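You operate a simulated robot arm through the tools that you are given. There is no shell and no other tool. Be economical: measure what you need, move in short steps, check, and stop when the job is done.

You are at the controls of a simulated robot arm. One attempt, no reset.

JOB
Tube 24 read CARRY: rinse the line clean and measure it again alone.
Fine: clean means that LINE reads 0 0 0.

It is judged by the outcome, as a careful person would: the job done as asked, and still so three seconds after it is handed in. It fails if anything else is knocked over, pushed out of place, dropped, spilled or broken.

ROBOT AND FRAMES
A 7-joint arm with a fingered hand, fixed in place. Base frame: the origin is at the foot of the arm, x ahead of it, y to its left, z up. Units: m, rad, N and s.
With the tool pointing down near the work surface it reaches from about 0.36 to 0.7 m from the base axis. Its first joint turns from -1.204 to 3.002 rad. Payload 3.2 kg.
The tool frame sits at the grasp point between the pads (the TCP): z along the fingers, y along the line on which they close. The tips reach 0.026 m beyond it. Largest opening 0.088 m; the body of the gripper starts 0.03 m behind the TCP. The gripper is a hand of 5 fingers: y runs from the thumb to the fingers, the wrist lies at [-0.016, -0.108, -0.172] in the tool frame, and closing takes about 1.5 s.
Orientation is told as [roll, pitch, yaw] about the base's x, y, z axes, in that order, counted from this pose: with the fingers straight down and the wrist toward the robot, the tool's x, y and z point along [0, 1, 0], [1, 0, 0] and [0, 0, -1] of the base frame.

CONTROLS
- The arm moves only by the tool apply_moves. Its argument "commands" is a list of rows, each a list of 6 numbers: the shift along the tool's x, y, z in m, then the turn, a rotation vector about the tool's x, y, z in rad. In form: [[dx, dy, dz, rx, ry, rz], ...]. A call has 1 to 12 rows; each row is the pose to reach, as a shift and turn from the pose commanded when the call began, along the tool's axes at that moment. "grip" is the opening in per cent of the stroke, from 0 (shut) to 100 (fully open), set as the call begins (left out, the last holds). Rows are played at 5 a second. More than 0.05 m and 0.15 rad between two rows, or a gripper value outside its range, and nothing of the call is played. A pose out of reach is approached as far as the arm can. The call stops where the force on the tool passes 40 N (or 10 N more than at its start, if that is more) or the arm is blocked; 0.2 s more then pass. Each finger travels about 0.072 m/s and halts on what it meets, pressing with about 24 N; the grip force reading is that of the motor and also rises with nothing between the fingers. The clock runs only during rows and for 0.2 s after the last one: add rows that repeat a pose to give the fingers time. It gives the time, the measured TCP pose, the force on the tool (base axes), the opening and the grip force at its end, in the units of the frame above (readings bear some noise), with the torque about the TCP (base axes, N m) and any sound that the robot's microphone picked up.
- Cameras (640 x 400 px; columns grow to the right, rows downward): "scene" is fixed at [0.2055, 0.496, 1.5287]; the picture's right is [-0.77, -0.64, 0.00], its down [-0.39, 0.47, -0.79] and it looks along [0.51, -0.61, -0.61] (base axes); focal length 359 px, centre (320, 200). "wrist" rides on the gripper at [0.067, -0.098, -0.117] in the tool frame; the picture's right is [-0.71, 0.33, -0.62], its down [-0.65, -0.65, 0.39] and it looks along [-0.28, 0.68, 0.68] (tool axes); focal length 234 px, centre (320, 200).
- snapshot(camera): a new picture of that camera. It takes no simulated time.
- lift_body(by): slides the trunk up (or, below 0, down) by that many m; the arm rides with it, the base frame stays. It gives what a move gives, with no picture.
- hand_shape(shape): the hand has 5 fingers and takes this shape, open, in about a second: jaw (thumb against the fingers, like two jaws); tri (thumb and two fingers); tip (a fingertip pinch); poke (one finger out to press); point (the index stretched); flat (the hand flat); cup (the hand cupped); fist (a fist). The gripper value then closes the fingers along that shape, each until it touches; the sizes above hold for jaw. It gives what a move gives, with no picture.
- pixel_to_xyz(camera, pixels): for up to 12 pixels [column, row] of the newest picture of that camera ("zoom" is the newest enlarged one), the place [x, y, z] in the base frame of the surface seen there, good to about 0.002 m, but the place of the scene camera against the robot may be out by one fixed shift of up to 0.025 m in any direction. It takes no simulated time.
- inspect(camera, box): a new picture of the part [left, top, right, bottom] of that camera's present view, enlarged. It takes no simulated time.
- sign_off(): hands the job in; it is judged then, once.

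Keep the steps short. Do not move on a guess: measure, check each grasp and each placing, and mend mistakes. In all there are 80 turns and 34 pictures (those below and enlarged ones count). Leave the gripper open and the arm clear of the work at the hand-in unless told otherwise, and finish with a single line.

The tools are called as a command line: name --pt "numbers of a row" for each row, then --argument value for the rest, lists and objects as JSON in quotes. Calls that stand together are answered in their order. apply_moves: Moves the arm, as the interface text tells. Its arguments: {"type":"object","properties":{"commands":{"type":"array"},"grip":{"type":"number"}},"required":["commands"]} The other tools are called the same way: lift_body (by) slides the trunk up or down; hand_shape (shape) gives the hand a shape; snapshot (camera) takes a picture; pixel_to_xyz (camera, pixels) gives the place of the surface under pixels of a picture; inspect (camera, box) takes an enlarged picture of a part of a camera's view; sign_off () hands the job in.

At the start:

```text
t: 0.0
position: [0.4538, 0.0089, 1.2322]
tool_rot: [0.0, -0.001, -0.001]
ft_force: [-0.2, 0.1, 0.4]
torque: [0.02, 0.01, 0.0]
width: 0.0877
gripper_force: 0.1
shape: jaw
trunk travel left (down, up): [-0.775, 0.065]
```

scene: 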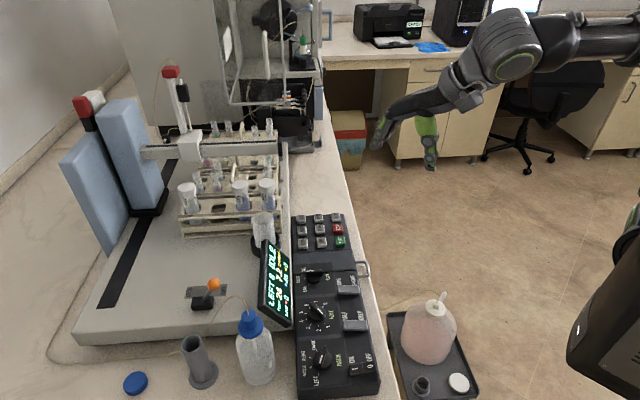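
wrist: 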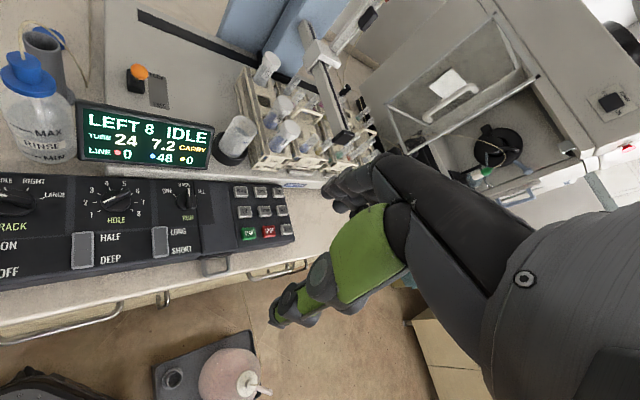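

I see an autosampler with a control panel and a display reading "LEFT 8 IDLE, TUBE 24 7.2 CARRY, LINE 0 46 0". I'll enlarge the panel first.

inspect --camera "wrist" --box '[0, 80, 310, 290]'

inspect --camera "scene" --box '[230, 200, 390, 400]'

inspect --camera "scene" --box '[60, 60, 320, 300]'

```text
1.90 times, centred on (155, 185) of wrist
```

zoom: 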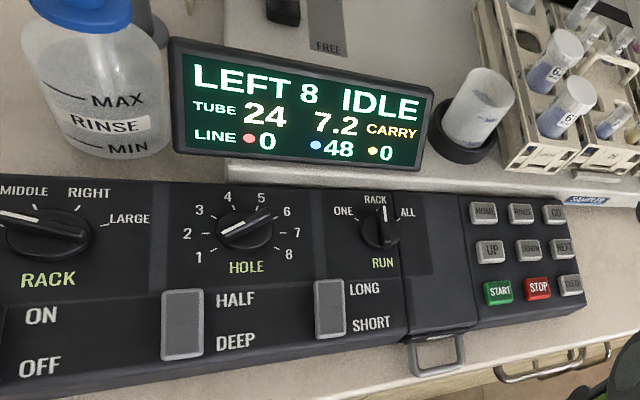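

```text
2.00 times, centred on (310, 300) of scene
```

zoom: 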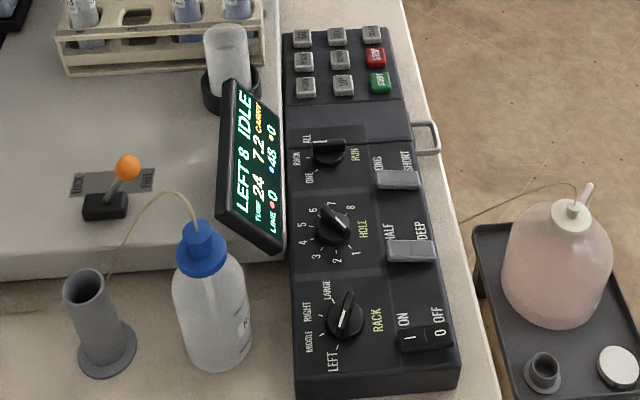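

```text
1.67 times, centred on (190, 180) of scene
```

zoom: 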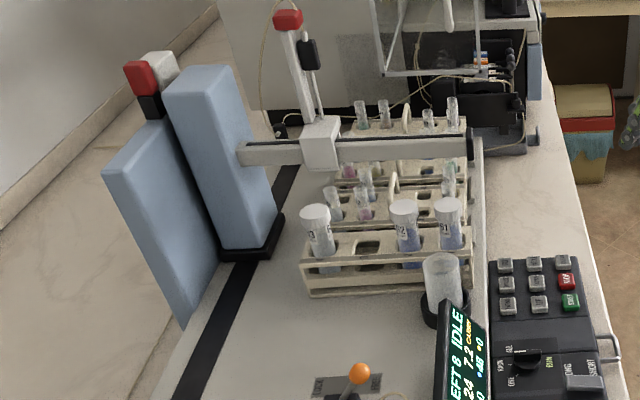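

Next I'll measure the keys, knobs and rockers in the wrist picture. In the picture the keys sit around (241–287, 191–233), and the knobs are at (10,201), (115,200) and (187,198).

pixel_to_xyz --camera "wrist" --pixels '[[241, 191], [261, 192], [277, 192], [249, 233], [270, 231], [287, 230], [115, 200], [187, 198], [10, 201], [160, 240], [83, 250], [225, 245]]'

pixel_to_xyz --camera "scene" --pixels '[[302, 218], [340, 241], [316, 313], [322, 358], [262, 225], [214, 283], [255, 315], [195, 345], [240, 190], [267, 188], [189, 190], [175, 75]]'

```text
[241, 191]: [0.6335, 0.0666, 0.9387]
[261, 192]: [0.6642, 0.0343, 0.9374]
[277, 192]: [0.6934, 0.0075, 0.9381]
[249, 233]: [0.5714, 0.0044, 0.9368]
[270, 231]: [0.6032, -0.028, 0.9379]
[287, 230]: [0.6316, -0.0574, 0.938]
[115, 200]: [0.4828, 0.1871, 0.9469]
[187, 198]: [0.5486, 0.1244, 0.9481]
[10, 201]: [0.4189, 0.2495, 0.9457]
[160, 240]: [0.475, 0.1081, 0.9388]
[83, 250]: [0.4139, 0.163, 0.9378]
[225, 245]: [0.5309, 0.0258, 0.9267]
```

```text
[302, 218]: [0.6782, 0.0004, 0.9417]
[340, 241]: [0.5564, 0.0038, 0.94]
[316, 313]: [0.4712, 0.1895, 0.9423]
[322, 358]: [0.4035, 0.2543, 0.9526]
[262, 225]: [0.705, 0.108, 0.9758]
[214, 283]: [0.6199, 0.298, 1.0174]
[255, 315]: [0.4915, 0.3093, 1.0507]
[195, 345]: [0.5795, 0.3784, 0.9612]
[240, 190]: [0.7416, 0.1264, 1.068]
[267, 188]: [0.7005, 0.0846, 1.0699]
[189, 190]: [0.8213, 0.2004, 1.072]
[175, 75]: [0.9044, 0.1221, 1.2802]
```

The wrist and scene measurements agree, with the scene camera off by about -0.013 m in x. Now I need to find which hole holds tube 24, so I'll look at the racks and the bottle levels.

inspect --camera "wrist" --box '[210, 20, 410, 200]'

inspect --camera "scene" --box '[170, 110, 290, 240]'

```text
2.22 times, centred on (310, 110) of wrist
```

zoom: 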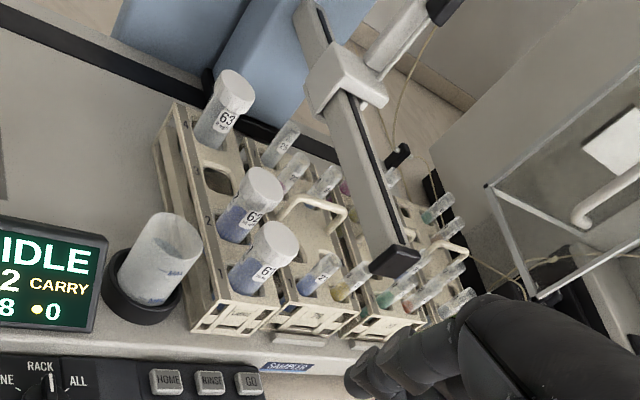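

```text
3.08 times, centred on (230, 175) of scene
```

zoom: 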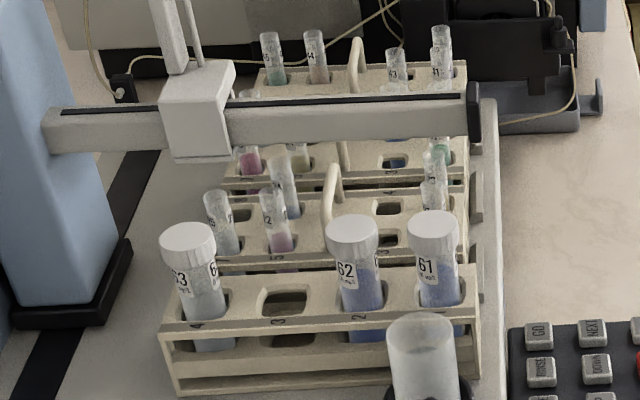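

The racks are LARGE (nearest), then three small ones, and the small labels aren't readable from here. I'll move the wrist camera forward and left at the same height, which is clear of everything.

apply_moves --pt "0.01 0.03 -0.02 0 0 0" --pt "0.02 0.06 -0.04 0 0 0" --pt "0.03 0.09 -0.06 0 0 0" --pt "0.04 0.12 -0.08 0 0 0" --pt "0.04 0.12 -0.08 0 0 0"

inspect --camera "wrist" --box '[100, 0, 420, 200]'

```text
t: 1.2
position: [0.5707, 0.0483, 1.3117]
tool_rot: [0.0, -0.001, 0.003]
ft_force: [-0.4, -1.0, 0.1]
torque: [0.01, -0.01, 0.01]
width: 0.0877
gripper_force: 0.0
shape: jaw
trunk travel left (down, up): [-0.775, 0.065]
```

```text
2.00 times, centred on (260, 100) of wrist
```

zoom: 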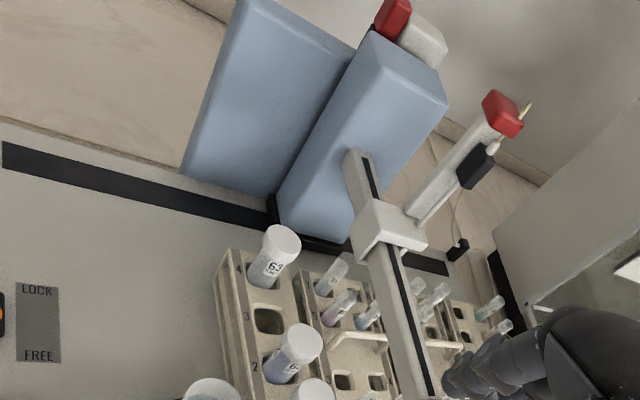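

The camera needs to look more downward, so I'll tilt the hand by 0.45 rad about its x axis.

apply_moves --pt "0 0 0 0.12 0 0" --pt "0 0.0 0 0.24 0 0" --pt "0 0.0 0 0.36 0 0" --pt "0 0.0 0 0.48 0 0" --pt "0 0.0 0 0.48 0 0"

inspect --camera "wrist" --box '[160, 20, 420, 190]'

```text
t: 2.4
position: [0.4983, 0.0362, 1.2722]
tool_rot: [0.002, 0.484, 0.001]
ft_force: [0.5, 0.2, 0.2]
torque: [-0.01, -0.04, 0.0]
width: 0.0879
gripper_force: 0.0
shape: jaw
out of reach, approached as far as the arm can: row 1, 2, 3, 4, 5
trunk travel left (down, up): [-0.775, 0.065]
```

```text
2.35 times, centred on (290, 105) of wrist
```

zoom: 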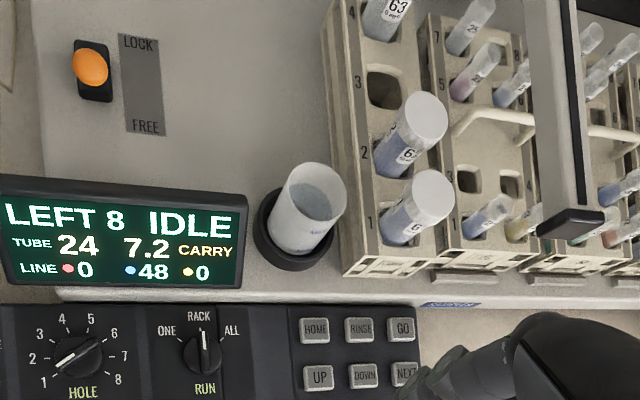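

This view is good. I'll zoom in on the LEFT rack's tubes and labels, then on the knobs.

inspect --camera "wrist" --box '[320, 10, 420, 75]'

inspect --camera "wrist" --box '[290, 65, 420, 150]'

inspect --camera "wrist" --box '[0, 60, 340, 290]'

```text
6.15 times, centred on (370, 42) of wrist
```

zoom: 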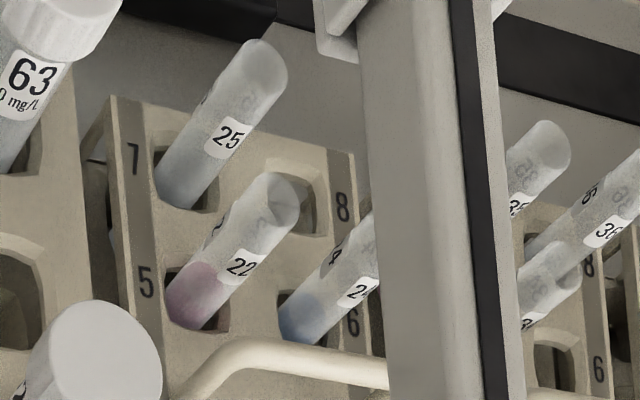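

```text
4.71 times, centred on (355, 108) of wrist
```

zoom: 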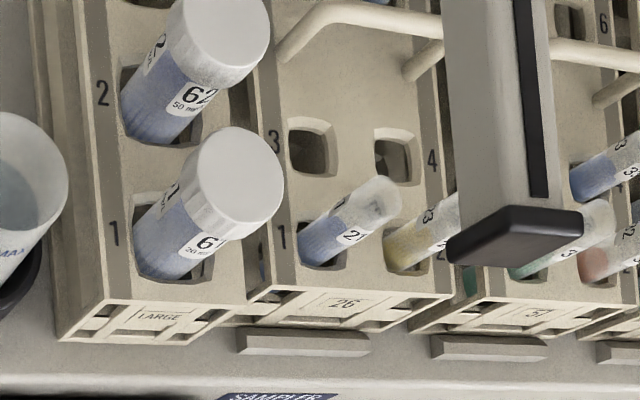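

```text
1.74 times, centred on (170, 175) of wrist
```

zoom: 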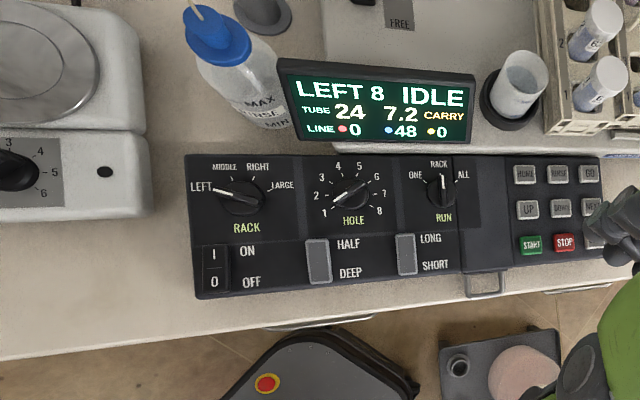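

The LEFT rack shows hole 1 = 21, hole 2 = 23, hole 5 = 22, hole 6 = 24 (partly hidden), hole 7 = 25 and hole 8 empty. Next I'll zoom in on the knobs and rockers, and on the rinse bottle.

inspect --camera "wrist" --box '[90, 145, 270, 245]'

inspect --camera "scene" --box '[210, 130, 290, 180]'

inspect --camera "scene" --box '[170, 260, 480, 400]'

```text
3.56 times, centred on (180, 195) of wrist
```

zoom: 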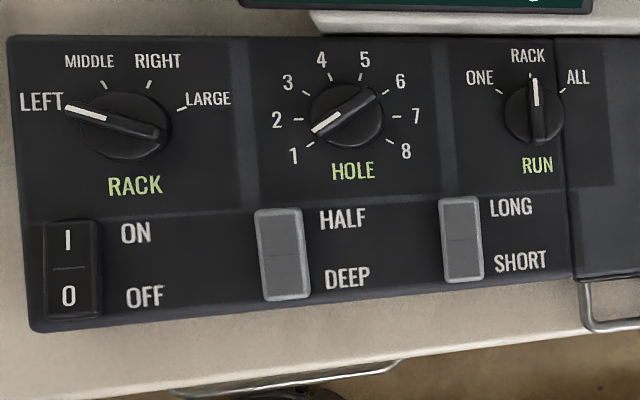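

```text
8.00 times, centred on (250, 155) of scene
```

zoom: 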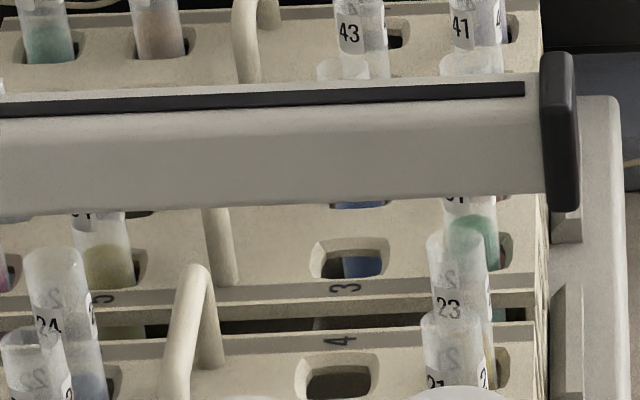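

```text
2.06 times, centred on (325, 330) of scene
```

zoom: 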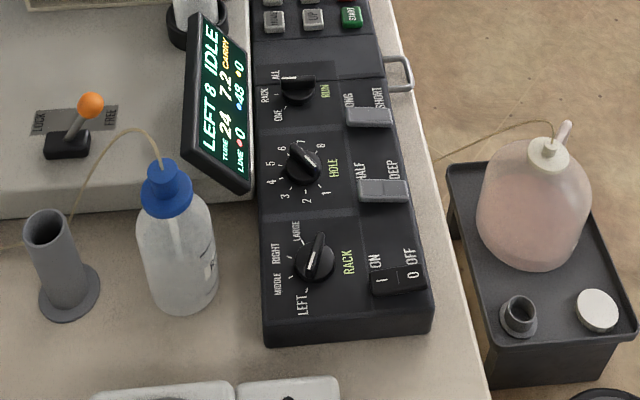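

Tube 24 is confirmed in LEFT hole 6, RACK is already on LEFT, and RUN is on RACK. RINSE comes first, so I'll level the hand, shape it to poke and find the fingertip.

apply_moves --pt "0 0 0 -0.12 0 0" --pt "0 0 0 -0.24 0 0" --pt "0 0 0 -0.36 0 0" --pt "0 0 0 -0.484 0 0" --pt "0 0 0 -0.484 0 0"

hand_shape --shape "poke"

snapshot --camera "wrist"

```text
t: 3.6
position: [0.5568, 0.0628, 1.326]
tool_rot: [0.011, -0.004, -0.012]
ft_force: [-1.1, 0.6, -0.6]
torque: [-0.03, 0.01, -0.01]
width: 0.0877
gripper_force: 0.1
shape: jaw
out of reach, approached as far as the arm can: row 1, 2, 3, 4, 5
trunk travel left (down, up): [-0.775, 0.065]
```

```text
t: 4.5
position: [0.5587, 0.0614, 1.3239]
tool_rot: [0.009, -0.001, -0.013]
ft_force: [1.1, 0.5, -0.4]
torque: [0.01, 0.03, 0.03]
width: 0.0001
gripper_force: 0.0
shape: poke
trunk travel left (down, up): [-0.775, 0.065]
```

```text
18 pictures are left
```

wrist: 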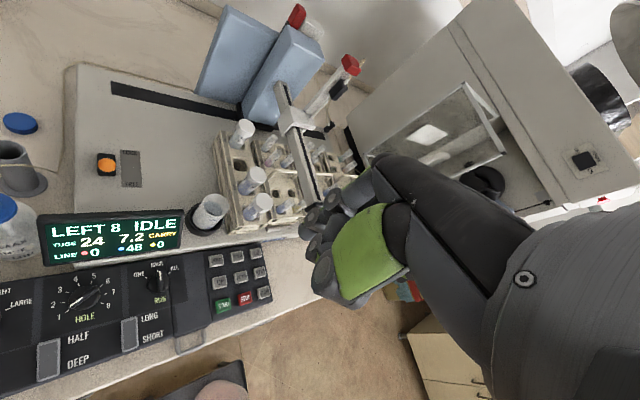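

I need the fingertip's place, so I'll measure several points on the fingers.

pixel_to_xyz --camera "wrist" --pixels '[[303, 230], [312, 245], [318, 262], [316, 280], [322, 292], [340, 300], [335, 200], [320, 215], [360, 240], [350, 285], [385, 190], [217, 260]]'

inspect --camera "wrist" --box '[270, 140, 430, 320]'

```text
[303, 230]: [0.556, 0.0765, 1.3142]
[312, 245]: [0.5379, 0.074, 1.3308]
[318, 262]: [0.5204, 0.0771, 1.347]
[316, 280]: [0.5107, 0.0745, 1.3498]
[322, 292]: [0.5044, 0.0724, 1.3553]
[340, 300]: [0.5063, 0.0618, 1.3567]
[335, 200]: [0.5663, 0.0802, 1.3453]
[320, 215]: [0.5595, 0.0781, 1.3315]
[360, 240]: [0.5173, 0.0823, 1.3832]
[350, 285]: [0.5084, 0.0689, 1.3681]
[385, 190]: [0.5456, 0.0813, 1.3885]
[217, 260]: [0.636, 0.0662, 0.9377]
```

```text
2.22 times, centred on (350, 230) of wrist
```

zoom: 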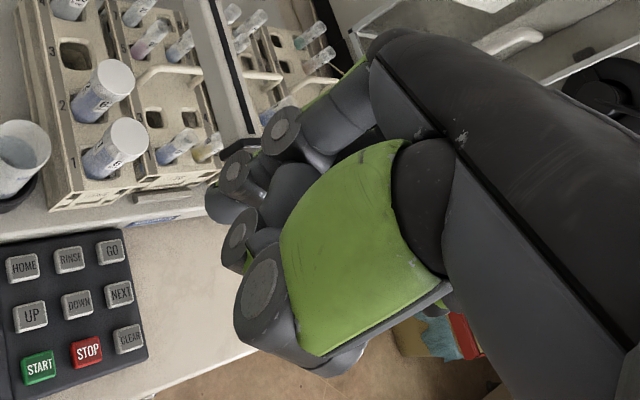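

In poke shape the tip lies almost on the TCP axis. I'll measure the key centres in this enlarged view: RINSE (70,258), HOME (22,267), START (38,366), STOP (87,351), CLEAR (129,338).

pixel_to_xyz --camera "zoom" --pixels '[[70, 258], [22, 267], [38, 366], [87, 351], [129, 338], [110, 251], [237, 172], [212, 210], [235, 235], [226, 185], [262, 290]]'

```text
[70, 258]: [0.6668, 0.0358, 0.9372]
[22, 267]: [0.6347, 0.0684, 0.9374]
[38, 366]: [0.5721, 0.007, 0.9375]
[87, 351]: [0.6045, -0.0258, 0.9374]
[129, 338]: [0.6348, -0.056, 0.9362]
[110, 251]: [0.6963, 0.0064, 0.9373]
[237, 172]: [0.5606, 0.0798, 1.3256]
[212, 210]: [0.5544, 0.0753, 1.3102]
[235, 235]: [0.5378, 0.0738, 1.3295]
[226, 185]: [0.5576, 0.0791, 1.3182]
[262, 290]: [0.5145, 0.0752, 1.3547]
```

RINSE is at (0.667, 0.035, 0.937). I'll go above it, stopping at TCP z of about 1.03.

apply_moves --pt "-0.004 0.013 0.038 0 0 0" --pt "-0.008 0.027 0.076 0 0 0" --pt "-0.012 0.04 0.114 0 0 0" --pt "-0.016 0.054 0.152 0 0 0" --pt "-0.02 0.068 0.19 0 0 0" --pt "-0.024 0.082 0.228 0 0 0" --pt "-0.028 0.096 0.262 0 0 0" --pt "-0.03 0.108 0.294 0 0 0" --pt "-0.03 0.108 0.294 0 0 0"

snapshot --camera "wrist"

```text
t: 6.5
position: [0.6926, 0.0506, 1.0346]
tool_rot: [0.001, -0.004, 0.0]
ft_force: [0.1, 0.0, 0.0]
torque: [-0.02, 0.0, 0.0]
width: 0.0001
gripper_force: 0.1
shape: poke
out of reach, approached as far as the arm can: row 1, 2, 3, 4, 5, 6, 7, 8, 9
trunk travel left (down, up): [-0.775, 0.065]
```

```text
16 pictures are left
```

wrist: 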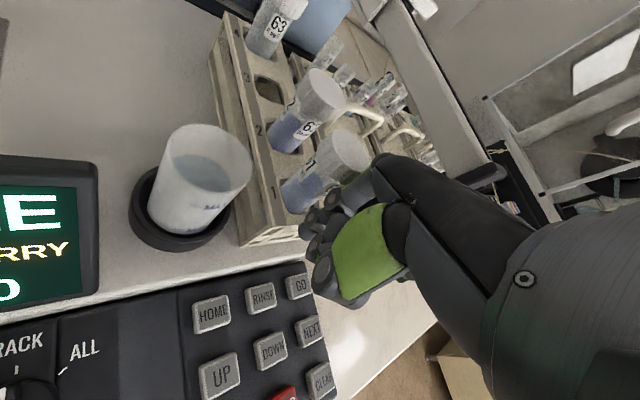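

The hand is at (0.693, 0.051), so I'll correct toward RINSE and go a little lower.

apply_moves --pt "-0.01 -0.013 0.0 0 0 0" --pt "-0.02 -0.0256 0.015 0 0 0" --pt "-0.02 -0.0256 0.03 0 0 0" --pt "-0.02 -0.0256 0.03 0 0 0"

snapshot --camera "wrist"

```text
t: 7.5
position: [0.6989, 0.0413, 1.0058]
tool_rot: [-0.001, -0.006, 0.001]
ft_force: [-1.5, -2.0, 2.0]
torque: [0.02, -0.01, -0.04]
width: 0.0
gripper_force: 0.1
shape: poke
out of reach, approached as far as the arm can: row 1, 2, 3, 4
trunk travel left (down, up): [-0.775, 0.065]
```

```text
15 pictures are left
```

wrist: 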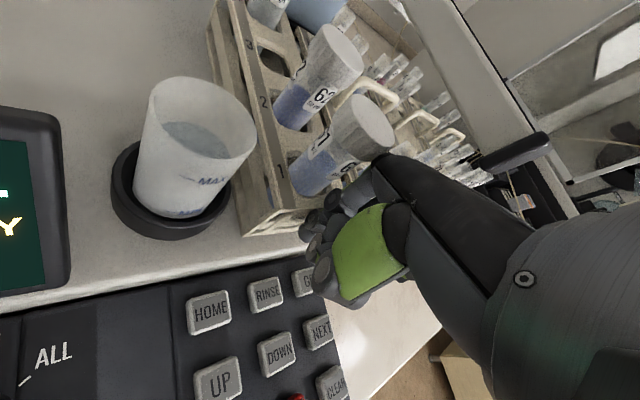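

The command is still out of reach and the hand is near tube 61. I'll back straight up and toward the robot to get back to a reachable pose.

apply_moves --pt "0 -0.02 -0.03 0 0 0" --pt "0 -0.06 -0.05 0 0 0" --pt "0 -0.1 -0.05 0 0 0" --pt "0 -0.1 -0.05 0 0 0"

```text
t: 8.5
position: [0.6764, 0.0796, 1.0755]
tool_rot: [0.002, -0.004, 0.0]
ft_force: [-0.3, -0.4, -0.8]
torque: [-0.03, 0.05, 0.02]
width: 0.0
gripper_force: 0.1
shape: poke
out of reach, approached as far as the arm can: row 1, 2, 3, 4
trunk travel left (down, up): [-0.775, 0.065]
```

It's still not fully reachable, so I'll keep backing toward the starting pose with height.

apply_moves --pt "0 -0.04 -0.03 0 0 0" --pt "0 -0.08 -0.06 0 0 0" --pt "0 -0.12 -0.09 0 0 0" --pt "0 -0.16 -0.12 0 0 0" --pt "0 -0.16 -0.12 0 0 0" --pt "0 -0.16 -0.12 0 0 0"

```text
t: 9.9
position: [0.6104, 0.0733, 1.2399]
tool_rot: [-0.004, 0.01, -0.035]
ft_force: [-1.1, 0.6, -0.1]
torque: [-0.02, -0.03, 0.02]
width: 0.0
gripper_force: 0.0
shape: poke
out of reach, approached as far as the arm can: row 1, 2, 3, 4, 5, 6
trunk travel left (down, up): [-0.775, 0.065]
```

apply_moves --pt "-0.02 -0.04 0.0 0 0 0" --pt "-0.04 -0.08 0 0 0 0" --pt "-0.06 -0.12 0 0 0 0" --pt "-0.06 -0.16 0 0 0 0" --pt "-0.06 -0.16 0 0 0 0" --pt "-0.06 -0.16 0 0 0 0"

```text
t: 11.0
position: [0.5691, 0.0676, 1.2536]
tool_rot: [0.013, 0.167, -0.037]
ft_force: [0.5, -0.1, 0.3]
torque: [-0.03, -0.04, -0.04]
width: 0.0
gripper_force: 0.1
shape: poke
out of reach, approached as far as the arm can: row 1, 2, 3, 4, 5
trunk travel left (down, up): [-0.775, 0.065]
stopped in row 5: the arm was blocked; the commanded pose is now the measured one
```

The command is now synced to the measured pose. I'll look at the arm's configuration with one scene picture.

snapshot --camera "scene"

```text
14 pictures are left
```

scene: 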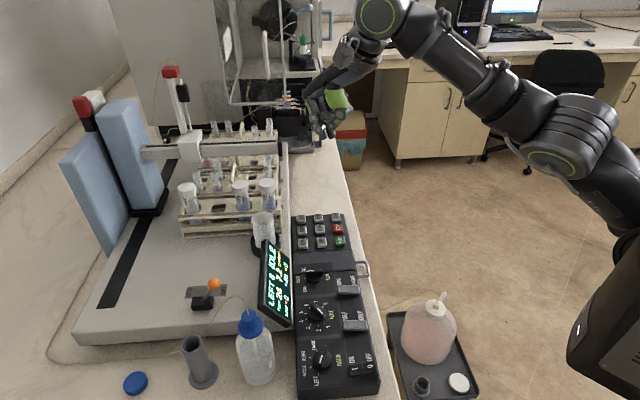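

Nothing was disturbed. Now I'll try a small move back with the pitch unwound and see whether it's reachable.

apply_moves --pt "0 -0.02 0.0 -0.05 0 0" --pt "0 -0.04 0 -0.1 0 0" --pt "0 -0.06 0 -0.167 0 0" --pt "0 -0.06 0 -0.167 0 0"

```text
t: 12.2
position: [0.5811, 0.0617, 1.2691]
tool_rot: [0.027, 0.087, -0.07]
ft_force: [-0.1, -0.3, -0.5]
torque: [0.01, -0.03, 0.02]
width: 0.0
gripper_force: 0.0
shape: poke
out of reach, approached as far as the arm can: row 1, 2, 3, 4
trunk travel left (down, up): [-0.775, 0.065]
stopped in row 4: the arm was blocked; the commanded pose is now the measured one
```

The arm seems to sit against a joint limit. I'll try down and back together, since the space around (0.5, 0.06, 1.15) is free.

apply_moves --pt "0 -0.02 0.03 0 0 0" --pt "0 -0.04 0.06 0 0 0" --pt "0 -0.06 0.09 0 0 0" --pt "0 -0.08 0.12 0 0 0" --pt "0 -0.08 0.12 0 0 0"

```text
t: 13.4
position: [0.6046, 0.08, 1.2211]
tool_rot: [0.038, 0.09, -0.079]
ft_force: [-0.2, -0.4, 0.5]
torque: [-0.02, -0.03, 0.03]
width: 0.0
gripper_force: 0.0
shape: poke
out of reach, approached as far as the arm can: row 1, 2, 3, 4, 5
trunk travel left (down, up): [-0.775, 0.065]
```

It's drifting the wrong way. The pose at pitch 0.48 was reached exactly earlier, so I'll return through that tilt.

apply_moves --pt "0 0 -0.02 0.1 0 0" --pt "0 0 -0.04 0.2 0 0" --pt "0 0 -0.06 0.3 0 0" --pt "0 0 -0.08 0.4 0 0" --pt "0 0 -0.08 0.4 0 0" --pt "0 0 -0.08 0.4 0 0"

```text
t: 14.8
position: [0.5225, 0.0449, 1.2382]
tool_rot: [0.024, 0.483, -0.055]
ft_force: [-0.6, -0.8, -0.9]
torque: [-0.02, -0.02, -0.04]
width: 0.0001
gripper_force: 0.0
shape: poke
out of reach, approached as far as the arm can: row 1, 2, 3, 4, 5, 6
trunk travel left (down, up): [-0.775, 0.065]
```

apply_moves --pt "0 -0.024 0.012 0 0 0" --pt "0 -0.048 0.025 0 0 0" --pt "0 -0.071 0.037 0 0 0" --pt "0 -0.071 0.037 0 0 0" --pt "0 -0.071 0.037 0 0 0"

```text
t: 16.0
position: [0.4422, 0.0454, 1.2383]
tool_rot: [0.027, 0.483, -0.053]
ft_force: [-0.4, -0.3, 0.4]
torque: [0.0, -0.03, -0.01]
width: 0.0
gripper_force: 0.1
shape: poke
out of reach, approached as far as the arm can: row 1
trunk travel left (down, up): [-0.775, 0.065]
```

Reachable again. I'll unwind the tilt here.

apply_moves --pt "0 0 0 -0.12 0 0" --pt "0 0 0 -0.24 0 0" --pt "0 0 0 -0.36 0 0" --pt "0 0 0 -0.483 0 0" --pt "0 0 0 -0.483 0 0"

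```text
t: 17.2
position: [0.4434, 0.0489, 1.2378]
tool_rot: [0.02, -0.001, -0.066]
ft_force: [-0.4, 0.2, 0.0]
torque: [-0.01, 0.05, -0.01]
width: 0.0
gripper_force: 0.1
shape: poke
trunk travel left (down, up): [-0.775, 0.065]
```

Exact again. I'll go down here first, since low poses reach farther, and square the hand on the way.

apply_moves --pt "0 0 0.04 0 -0.02 -0.066" --pt "0 0.0 0.08 0 -0.02 -0.066" --pt "0 0 0.12 0 -0.02 -0.066" --pt "0 0 0.16 0 -0.02 -0.066" --pt "0 0 0.2 0 -0.02 -0.066" --pt "0 0 0.2 0 -0.02 -0.066"

```text
t: 18.6
position: [0.4436, 0.0522, 1.0383]
tool_rot: [0.003, 0.0, -0.001]
ft_force: [0.3, -0.1, -0.4]
torque: [0.02, -0.05, 0.0]
width: 0.0
gripper_force: 0.1
shape: poke
trunk travel left (down, up): [-0.775, 0.065]
```

Now I'll go forward at z ≈ 1.04 toward RINSE and stop 5 cm short of it first.

apply_moves --pt "-0.005 0.04 0 0 0 0" --pt "-0.01 0.08 0 0 0 0" --pt "-0.015 0.12 0 0 0 0" --pt "-0.02 0.16 0 0 0 0" --pt "-0.021 0.19 0 0 0 0" --pt "-0.021 0.21 0 0 0 0" --pt "-0.021 0.21 0 0 0 0"

```text
t: 20.2
position: [0.6528, 0.0303, 1.0399]
tool_rot: [0.002, 0.0, 0.0]
ft_force: [-0.2, -0.6, 0.3]
torque: [-0.02, 0.0, -0.03]
width: 0.0002
gripper_force: 0.0
shape: poke
trunk travel left (down, up): [-0.775, 0.065]
```

Exact and reachable. Now I'll go over RINSE and down to z 0.98, then check the alignment.

apply_moves --pt "0.0 0.014 0.0 0 0 0" --pt "0.0 0.014 0.03 0 0 0" --pt "0.0 0.014 0.055 0 0 0" --pt "0.0 0.014 0.055 0 0 0"

inspect --camera "wrist" --box '[200, 160, 400, 320]'

```text
t: 21.2
position: [0.666, 0.032, 0.9833]
tool_rot: [0.002, 0.0, -0.002]
ft_force: [-0.7, -0.3, 0.0]
torque: [0.0, 0.01, 0.01]
width: 0.0
gripper_force: 0.0
shape: poke
trunk travel left (down, up): [-0.775, 0.065]
```

```text
2.50 times, centred on (300, 240) of wrist
```

zoom: 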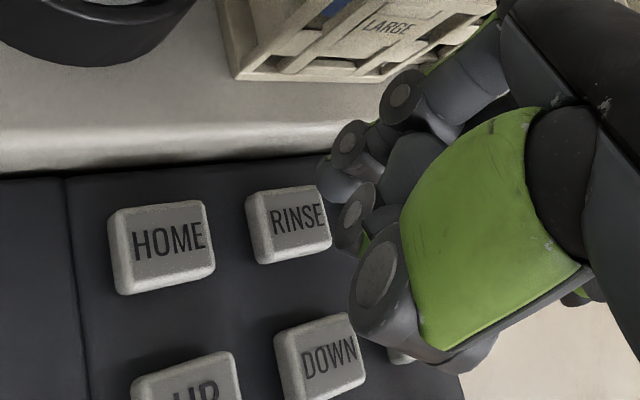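

The TCP projects onto RINSE as it should (expected (292,248), seen (288,249)). I'll press down in small steps and watch the force.

apply_moves --pt "-0.003 0.001 0.01 0 0 0" --pt "-0.003 0.001 0.018 0 0 0" --pt "-0.003 0.001 0.022 0 0 0" --pt "-0.003 0.001 0.026 0 0 0"

```text
t: 22.2
position: [0.6683, 0.0292, 0.9608]
tool_rot: [0.001, -0.005, -0.001]
ft_force: [0.2, 1.5, 6.2]
torque: [-0.05, -0.03, -0.01]
width: 0.0
gripper_force: 0.0
shape: poke
trunk travel left (down, up): [-0.775, 0.065]
heard: click
```

A click. I'll lift and read the display.

apply_moves --pt "0 0 -0.02 0 0 0" --pt "0.0 -0.02 -0.05 0 0 0" --pt "0 -0.04 -0.08 0 0 0" --pt "0 -0.04 -0.08 0 0 0"

snapshot --camera "scene"

```text
t: 23.2
position: [0.6292, 0.0271, 1.0374]
tool_rot: [0.003, 0.001, -0.001]
ft_force: [0.2, 0.2, -0.4]
torque: [0.02, -0.01, 0.04]
width: 0.0
gripper_force: 0.2
shape: poke
trunk travel left (down, up): [-0.775, 0.065]
```

```text
12 pictures are left
```

scene: 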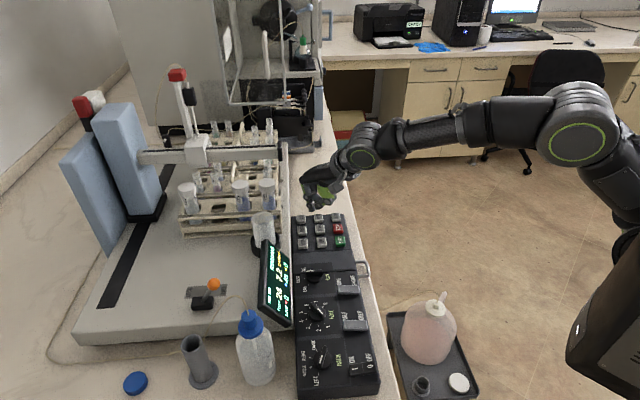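

The rinse seems to have started. Meanwhile I'll move back over the panel so the wrist camera sees both the display and the knobs, and set a fingertip pinch.

apply_moves --pt "0.008 -0.03 -0.03 0 0 0" --pt "0.016 -0.065 -0.06 0 0 0" --pt "0.024 -0.1 -0.09 0 0 0" --pt "0.033 -0.129 -0.113 0 0 0" --pt "0.033 -0.129 -0.113 0 0 0" --pt "0.033 -0.129 -0.113 0 0 0" --pt "0.033 -0.129 -0.113 0 0 0" --pt "0.033 -0.129 -0.113 0 0 0" --pt "0.033 -0.129 -0.113 0 0 0"

hand_shape --shape "tip"

snapshot --camera "wrist"

```text
t: 25.2
position: [0.4987, 0.0615, 1.152]
tool_rot: [0.002, 0.001, 0.0]
ft_force: [-0.1, 0.0, 0.1]
torque: [-0.02, -0.04, 0.02]
width: 0.0
gripper_force: 0.1
shape: poke
trunk travel left (down, up): [-0.775, 0.065]
```

```text
t: 26.1
position: [0.4984, 0.0612, 1.1525]
tool_rot: [0.001, 0.001, 0.0]
ft_force: [-0.1, 0.2, -0.7]
torque: [0.03, -0.01, 0.0]
width: 0.0876
gripper_force: 0.0
shape: tip
trunk travel left (down, up): [-0.775, 0.065]
```

```text
11 pictures are left
```

wrist: 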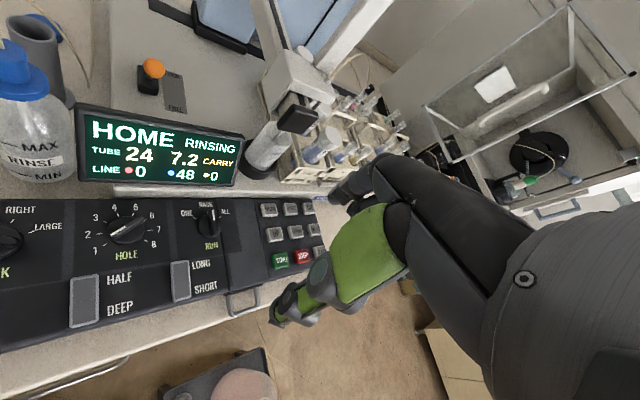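

The display says "HOME RINSING" and the gantry went to the rinse cup. Meanwhile I'll measure the HOLE and RUN dials.

pixel_to_xyz --camera "wrist" --pixels '[[112, 237], [128, 229], [143, 220], [95, 251], [87, 233], [95, 217], [151, 214], [158, 229], [153, 244], [187, 213], [207, 204], [223, 212]]'

inspect --camera "wrist" --box '[70, 185, 240, 305]'

```text
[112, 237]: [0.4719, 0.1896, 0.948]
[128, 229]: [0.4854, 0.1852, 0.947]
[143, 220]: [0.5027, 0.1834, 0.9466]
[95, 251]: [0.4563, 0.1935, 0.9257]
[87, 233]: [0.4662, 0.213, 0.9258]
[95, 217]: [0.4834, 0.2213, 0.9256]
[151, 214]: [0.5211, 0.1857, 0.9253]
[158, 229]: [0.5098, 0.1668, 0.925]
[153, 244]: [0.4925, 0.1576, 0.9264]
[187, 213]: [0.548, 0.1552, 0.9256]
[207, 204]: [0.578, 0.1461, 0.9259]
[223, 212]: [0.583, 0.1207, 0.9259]
```

```text
3.33 times, centred on (155, 245) of wrist
```

zoom: 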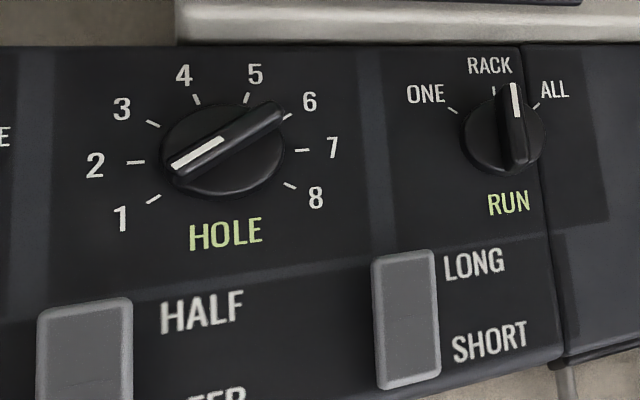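

HOLE's mark points at 1: label 1 is at 174° and the mark at 169°. Hole 6 is about 182° clockwise. I'll measure RUN's knob and the LONG/SHORT rocker more finely.

pixel_to_xyz --camera "zoom" --pixels '[[515, 90], [520, 160], [516, 125], [452, 109], [537, 106], [480, 150], [275, 110], [178, 165], [404, 262], [406, 315], [410, 375], [200, 185]]'

hand_shape --shape "poke"

```text
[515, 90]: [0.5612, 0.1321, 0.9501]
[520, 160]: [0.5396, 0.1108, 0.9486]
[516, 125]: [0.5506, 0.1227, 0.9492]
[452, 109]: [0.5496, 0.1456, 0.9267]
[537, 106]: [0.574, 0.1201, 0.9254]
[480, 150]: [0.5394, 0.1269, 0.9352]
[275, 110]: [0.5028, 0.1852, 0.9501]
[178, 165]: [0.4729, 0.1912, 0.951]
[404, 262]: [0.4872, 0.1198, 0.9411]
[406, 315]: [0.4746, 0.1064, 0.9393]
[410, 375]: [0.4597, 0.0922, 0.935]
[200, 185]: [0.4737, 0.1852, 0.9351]
```

```text
t: 27.0
position: [0.4982, 0.0606, 1.1514]
tool_rot: [0.002, -0.001, 0.001]
ft_force: [-0.4, -0.4, 0.1]
torque: [-0.01, 0.0, 0.03]
width: 0.0
gripper_force: 0.1
shape: poke
trunk travel left (down, up): [-0.775, 0.065]
```

RUN's bar is centred at (0.5504, 0.1215), with its top at z 0.950 and its disc at 0.935. The rocker's SHORT end is low, so it's set to SHORT. I'll bring the poking finger to hover near RUN's bar and check the tip position.

apply_moves --pt "0.01 0.02 0.04 0 0 0" --pt "0.022 0.04 0.08 0 0 0" --pt "0.034 0.06 0.12 0 0 0" --pt "0.045 0.074 0.155 0 0 0" --pt "0.045 0.074 0.155 0 0 0"

snapshot --camera "wrist"

```text
t: 28.4
position: [0.5878, 0.0876, 1.0165]
tool_rot: [0.073, -0.005, -0.054]
ft_force: [1.0, 0.2, -0.4]
torque: [0.01, 0.03, -0.01]
width: 0.0
gripper_force: 0.2
shape: poke
trunk travel left (down, up): [-0.775, 0.065]
stopped in row 5: the arm was blocked; the commanded pose is now the measured one
```

```text
9 pictures are left
```

wrist: 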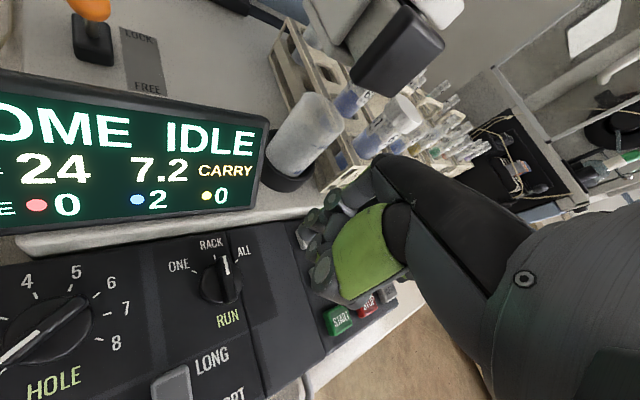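

The rinse finished and LINE reads 0 2 0, which isn't clean yet, so another rinse is needed. I'll back out of this cramped pose, square the hand and hover over RINSE again.

apply_moves --pt "-0.02 -0.01 -0.01 0 -0.03 -0.02" --pt "-0.04 0.0 -0.02 0 -0.073 -0.054" --pt "-0.056 0.03 -0.02 0 -0.073 -0.054" --pt "-0.056 0.06 -0.02 0 -0.073 -0.054" --pt "-0.056 0.079 0 0 -0.073 -0.054" --pt "-0.056 0.079 0.02 0 -0.073 -0.054" --pt "-0.056 0.079 0.02 0 -0.073 -0.054"

```text
t: 30.0
position: [0.662, 0.0304, 0.9939]
tool_rot: [-0.004, -0.007, 0.003]
ft_force: [0.7, 0.3, 0.6]
torque: [0.01, 0.01, -0.04]
width: 0.0
gripper_force: 0.0
shape: poke
trunk travel left (down, up): [-0.775, 0.065]
```

Over RINSE at (0.662, 0.030). I'll press and then lift.

apply_moves --pt "-0.001 0.006 0.015 0 0 0" --pt "-0.001 0.006 0.026 0 0 0" --pt "-0.001 0.006 0.032 0 0 0" --pt "-0.001 0.006 0.0365 0 0 0" --pt "-0.001 0.006 0.02 0 0 0" --pt "0 -0.01 -0.03 0 0 0"

```text
refused: row 6 steps farther than a row can; nothing moved
```

apply_moves --pt "-0.001 0.006 0.015 0 0 0" --pt "-0.001 0.006 0.026 0 0 0" --pt "-0.001 0.006 0.032 0 0 0" --pt "-0.001 0.006 0.0365 0 0 0" --pt "-0.001 0.006 0.02 0 0 0" --pt "0 -0.005 -0.015 0 0 0"

```text
t: 31.4
position: [0.6556, 0.0316, 1.0102]
tool_rot: [-0.004, -0.009, 0.002]
ft_force: [-0.3, -0.1, 0.2]
torque: [-0.02, -0.01, -0.01]
width: 0.0
gripper_force: 0.1
shape: poke
trunk travel left (down, up): [-0.775, 0.065]
heard: click
```

Clicked, so the rinse is running again. I'll back off over the panel and turn the hand (yaw +0.45), which should ease reaching the left side. I'll also measure the fingertip from the last picture.

pixel_to_xyz --camera "wrist" --pixels '[[300, 225], [300, 235], [305, 240], [310, 215], [318, 205], [312, 250], [322, 270], [297, 230]]'

apply_moves --pt "0.0 -0.04 -0.03 0 0 -0.1" --pt "0.0 -0.08 -0.05 0 0 -0.2" --pt "0.0 -0.12 -0.05 0 0 -0.3" --pt "0.01 -0.15 -0.05 0 0 -0.4" --pt "0.02 -0.16 -0.05 0 0 -0.45" --pt "0.02 -0.16 -0.05 0 0 -0.45"

```text
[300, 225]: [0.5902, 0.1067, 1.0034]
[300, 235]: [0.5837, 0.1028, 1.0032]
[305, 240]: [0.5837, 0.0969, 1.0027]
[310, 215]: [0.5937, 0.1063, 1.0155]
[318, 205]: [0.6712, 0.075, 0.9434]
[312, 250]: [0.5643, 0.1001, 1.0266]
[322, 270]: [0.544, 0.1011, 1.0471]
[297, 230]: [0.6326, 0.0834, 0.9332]
```

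```text
t: 32.8
position: [0.4962, 0.0502, 1.0567]
tool_rot: [-0.007, -0.005, 0.454]
ft_force: [-0.5, -0.4, 0.3]
torque: [-0.02, -0.03, 0.04]
width: 0.0004
gripper_force: 0.1
shape: poke
trunk travel left (down, up): [-0.775, 0.065]
```

The fingertip sits at about (0.011, 0.003, 0.025) in the tool frame. Now I'll move, turned, to hover beside RUN's bar, with the tip aimed at (0.574, 0.116).

apply_moves --pt "0.005 0.03 0.01 0 0 0" --pt "0.01 0.06 0.03 0 0 0" --pt "0.0149 0.0956 0.05 0 0 0" --pt "0.0149 0.0956 0.062 0 0 0" --pt "0.0149 0.0956 0.062 0 0 0"

```text
t: 34.0
position: [0.5752, 0.1054, 0.9943]
tool_rot: [-0.006, -0.004, 0.454]
ft_force: [-0.6, 0.4, 1.1]
torque: [0.01, 0.0, -0.02]
width: 0.0001
gripper_force: 0.0
shape: poke
trunk travel left (down, up): [-0.775, 0.065]
```

Exactly there. One enlarged wrist view to check the tip against the bar and the display.

inspect --camera "wrist" --box '[100, 60, 420, 300]'

```text
1.67 times, centred on (260, 180) of wrist
```

zoom: 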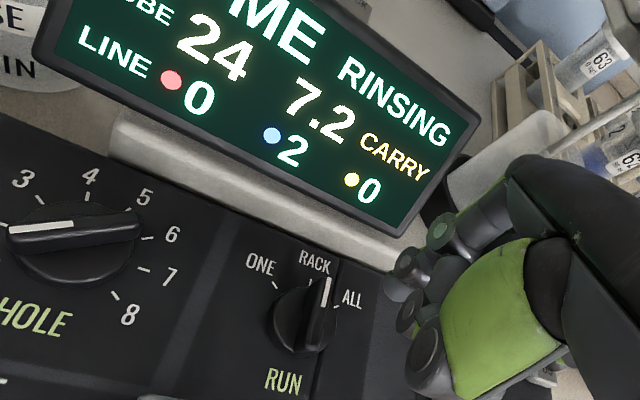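

I'll measure the tip here.

pixel_to_xyz --camera "zoom" --pixels '[[386, 285], [388, 295], [398, 300], [395, 280], [405, 320], [325, 290], [308, 340]]'

```text
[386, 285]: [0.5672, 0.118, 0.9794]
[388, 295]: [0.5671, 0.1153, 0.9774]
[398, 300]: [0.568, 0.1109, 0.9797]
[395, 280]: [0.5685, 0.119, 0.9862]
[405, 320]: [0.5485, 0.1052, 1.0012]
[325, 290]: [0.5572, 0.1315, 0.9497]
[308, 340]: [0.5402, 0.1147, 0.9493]
```

The tip centre is about (0.573, 0.116), as predicted. I'll lower it beside the bar and sweep it counter-clockwise to ONE, then raise.

apply_moves --pt "0 0 0.015 0 0 0" --pt "0 0 0.028 0 0 0" --pt "0.0043 -0.0034 0.028 0 0 0" --pt "0.008 -0.0015 0.028 0 0 0" --pt "0.011 -0.0006 0.028 0 0 0" --pt "0.0141 -0.0003 0.028 0 0 0" --pt "0.0172 -0.0006 0.028 0 0 0" --pt "0.0193 -0.001 0.028 0 0 0" --pt "0.0217 -0.0018 0.028 0 0 0" --pt "0.0217 -0.0018 0.028 0 0 0"

```text
t: 36.2
position: [0.5689, 0.1199, 0.9676]
tool_rot: [0.009, -0.004, 0.439]
ft_force: [0.3, -0.2, 0.6]
torque: [-0.03, -0.05, 0.02]
width: 0.0002
gripper_force: 0.1
shape: poke
trunk travel left (down, up): [-0.775, 0.065]
```

No click, and the hand lags about 6 mm behind its command. I'll look before going on.

inspect --camera "wrist" --box '[100, 60, 420, 300]'

```text
1.67 times, centred on (260, 180) of wrist
```

zoom: 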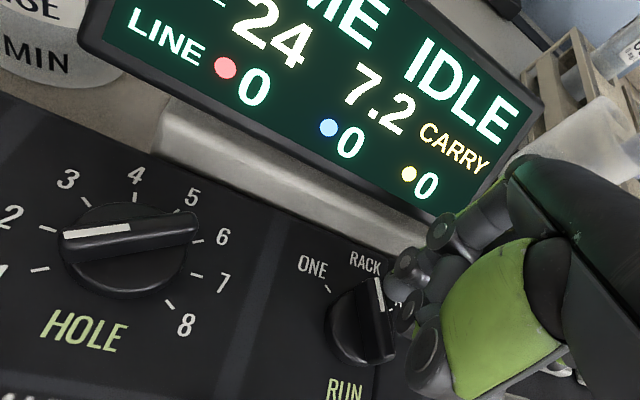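

LINE now reads 0 0 0 and the status is IDLE, so the line is clean. The RUN knob hasn't moved; a joint limit stops the hand going left at this yaw. I'll lift straight up and turn the hand further, to yaw ≈ 1.05.

apply_moves --pt "-0.005 0.0 0.0 0 0 0" --pt "-0.005 0 -0.03 0 0 0" --pt "-0.005 -0.01 -0.06 0 0 0" --pt "-0.005 -0.03 -0.07 0 0 -0.12" --pt "-0.005 -0.05 -0.07 0 0 -0.24" --pt "-0.005 -0.05 -0.07 0 0 -0.36" --pt "-0.005 -0.05 -0.07 0 0 -0.48" --pt "-0.005 -0.05 -0.07 0 0 -0.6" --pt "-0.005 -0.05 -0.07 0 0 -0.6"

```text
t: 38.2
position: [0.523, 0.0993, 1.0366]
tool_rot: [-0.009, 0.0, 1.057]
ft_force: [-0.3, -0.1, -0.1]
torque: [0.0, 0.02, 0.0]
width: 0.0001
gripper_force: 0.1
shape: poke
trunk travel left (down, up): [-0.775, 0.065]
```

Now a dry run above RUN: go to the sweep's start, then its end, in the air at z ≈ 1.0, to test reach.

apply_moves --pt "-0.023 0.018 0.015 0 0 0" --pt "-0.0461 0.0367 0.035 0 0 0" --pt "-0.0461 0.0367 0.035 0 0 0" --pt "-0.036 0.043 0.035 0 0 0" --pt "-0.0272 0.0476 0.035 0 0 0" --pt "-0.0272 0.0476 0.035 0 0 0"

```text
t: 39.6
position: [0.5701, 0.1259, 1.0013]
tool_rot: [-0.007, 0.0, 1.052]
ft_force: [-0.3, 0.0, -0.3]
torque: [0.0, -0.03, -0.01]
width: 0.0001
gripper_force: 0.1
shape: poke
trunk travel left (down, up): [-0.775, 0.065]
```

Accurate this time. Now the real sweep: back to the start, lower, then counter-clockwise to ONE.

apply_moves --pt "-0.0205 -0.0111 0 0 0 0" --pt "-0.0205 -0.0111 0.018 0 0 0" --pt "-0.0205 -0.0111 0.034 0 0 0" --pt "-0.0115 -0.0075 0.034 0 0 0" --pt "-0.0083 -0.004 0.034 0 0 0" --pt "-0.0044 -0.0015 0.034 0 0 0" --pt "-0.0015 -0.0004 0.034 0 0 0" --pt "0.0006 0.0001 0.034 0 0 0" --pt "0.0006 0.0001 0.034 0 0 0"

```text
t: 41.6
position: [0.5715, 0.1269, 0.9684]
tool_rot: [-0.007, 0.001, 1.053]
ft_force: [0.2, 0.7, -1.0]
torque: [0.01, 0.01, 0.01]
width: 0.0
gripper_force: 0.0
shape: poke
trunk travel left (down, up): [-0.775, 0.065]
```

I'll raise a bit and check RUN.

apply_moves --pt "-0.003 -0.002 0.0 0 0 0" --pt "-0.003 -0.002 -0.03 0 0 0" --pt "-0.01 -0.03 -0.05 0 0 0" --pt "-0.01 -0.03 -0.05 0 0 0"

snapshot --camera "wrist"

```text
t: 42.6
position: [0.5643, 0.0964, 1.0187]
tool_rot: [-0.007, 0.0, 1.054]
ft_force: [0.2, 0.6, -0.5]
torque: [-0.04, 0.03, -0.03]
width: 0.0001
gripper_force: 0.1
shape: poke
trunk travel left (down, up): [-0.775, 0.065]
```

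```text
6 pictures are left
```

wrist: 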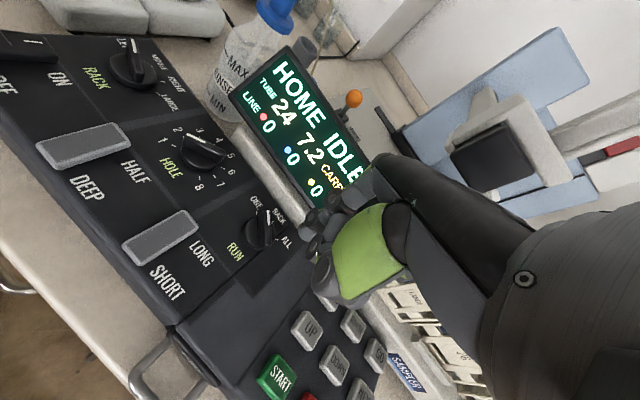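

I'll measure RUN's bar ends and labels, plus the HOLE bar, from this picture.

pixel_to_xyz --camera "wrist" --pixels '[[269, 212], [268, 222], [263, 242], [256, 201], [278, 216], [186, 137], [222, 156], [203, 148], [303, 237], [300, 225], [310, 250], [320, 268]]'

inspect --camera "wrist" --box '[140, 110, 340, 290]'

```text
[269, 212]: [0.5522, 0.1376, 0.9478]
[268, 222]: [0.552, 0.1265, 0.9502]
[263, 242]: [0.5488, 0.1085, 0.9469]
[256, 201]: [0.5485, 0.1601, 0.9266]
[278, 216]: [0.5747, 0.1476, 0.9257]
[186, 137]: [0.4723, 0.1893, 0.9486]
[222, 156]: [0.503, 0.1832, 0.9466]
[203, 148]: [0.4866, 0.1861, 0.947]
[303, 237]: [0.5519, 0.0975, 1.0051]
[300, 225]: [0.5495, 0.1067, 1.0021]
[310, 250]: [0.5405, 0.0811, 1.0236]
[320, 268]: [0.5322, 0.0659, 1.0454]
```

```text
2.22 times, centred on (240, 200) of wrist
```

zoom: 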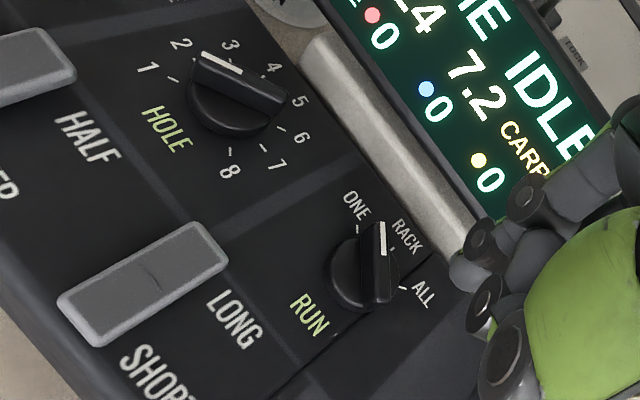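

RUN's bar is now at 83°, and ONE's tick is at 92°. It needs about 9° more, so I'll sweep again slightly further.

apply_moves --pt "0.0057 0.0327 0.01 0 0 0" --pt "0.0057 0.0327 0.035 0 0 0" --pt "0.0057 0.0327 0.051 0 0 0" --pt "0.0101 0.0298 0.051 0 0 0" --pt "0.0125 0.0299 0.051 0 0 0" --pt "0.0138 0.03 0.051 0 0 0" --pt "0.0138 0.03 0.051 0 0 0" --pt "0.01 0.03 0.051 0 0 0" --pt "0.01 0.03 0.01 0 0 0" --pt "0.01 0.03 0.01 0 0 0"

```text
t: 44.8
position: [0.5712, 0.127, 1.0078]
tool_rot: [-0.008, 0.001, 1.053]
ft_force: [-0.2, -0.3, 0.2]
torque: [0.0, -0.01, 0.0]
width: 0.0002
gripper_force: 0.1
shape: poke
trunk travel left (down, up): [-0.775, 0.065]
```

Next is HOLE: turn it clockwise about 175° by pushing the bar's plain end around the front side. First a dry run in the air at z ≈ 1.0, visiting the end point and then the start point.

apply_moves --pt "0.034 0.0 0 0 0 0" --pt "0.068 -0.003 0 0 0 0" --pt "0.1008 -0.0062 0 0 0 0" --pt "0.1008 -0.0062 0 0 0 0" --pt "0.092 0.014 0 0 0 0" --pt "0.0833 0.0319 0 0 0 0" --pt "0.0833 0.0319 0 0 0 0"

```text
t: 46.4
position: [0.5141, 0.1949, 1.0085]
tool_rot: [-0.009, -0.004, 1.053]
ft_force: [-0.5, 0.0, -1.2]
torque: [-0.02, 0.02, -0.04]
width: 0.0002
gripper_force: 0.1
shape: poke
trunk travel left (down, up): [-0.775, 0.065]
```

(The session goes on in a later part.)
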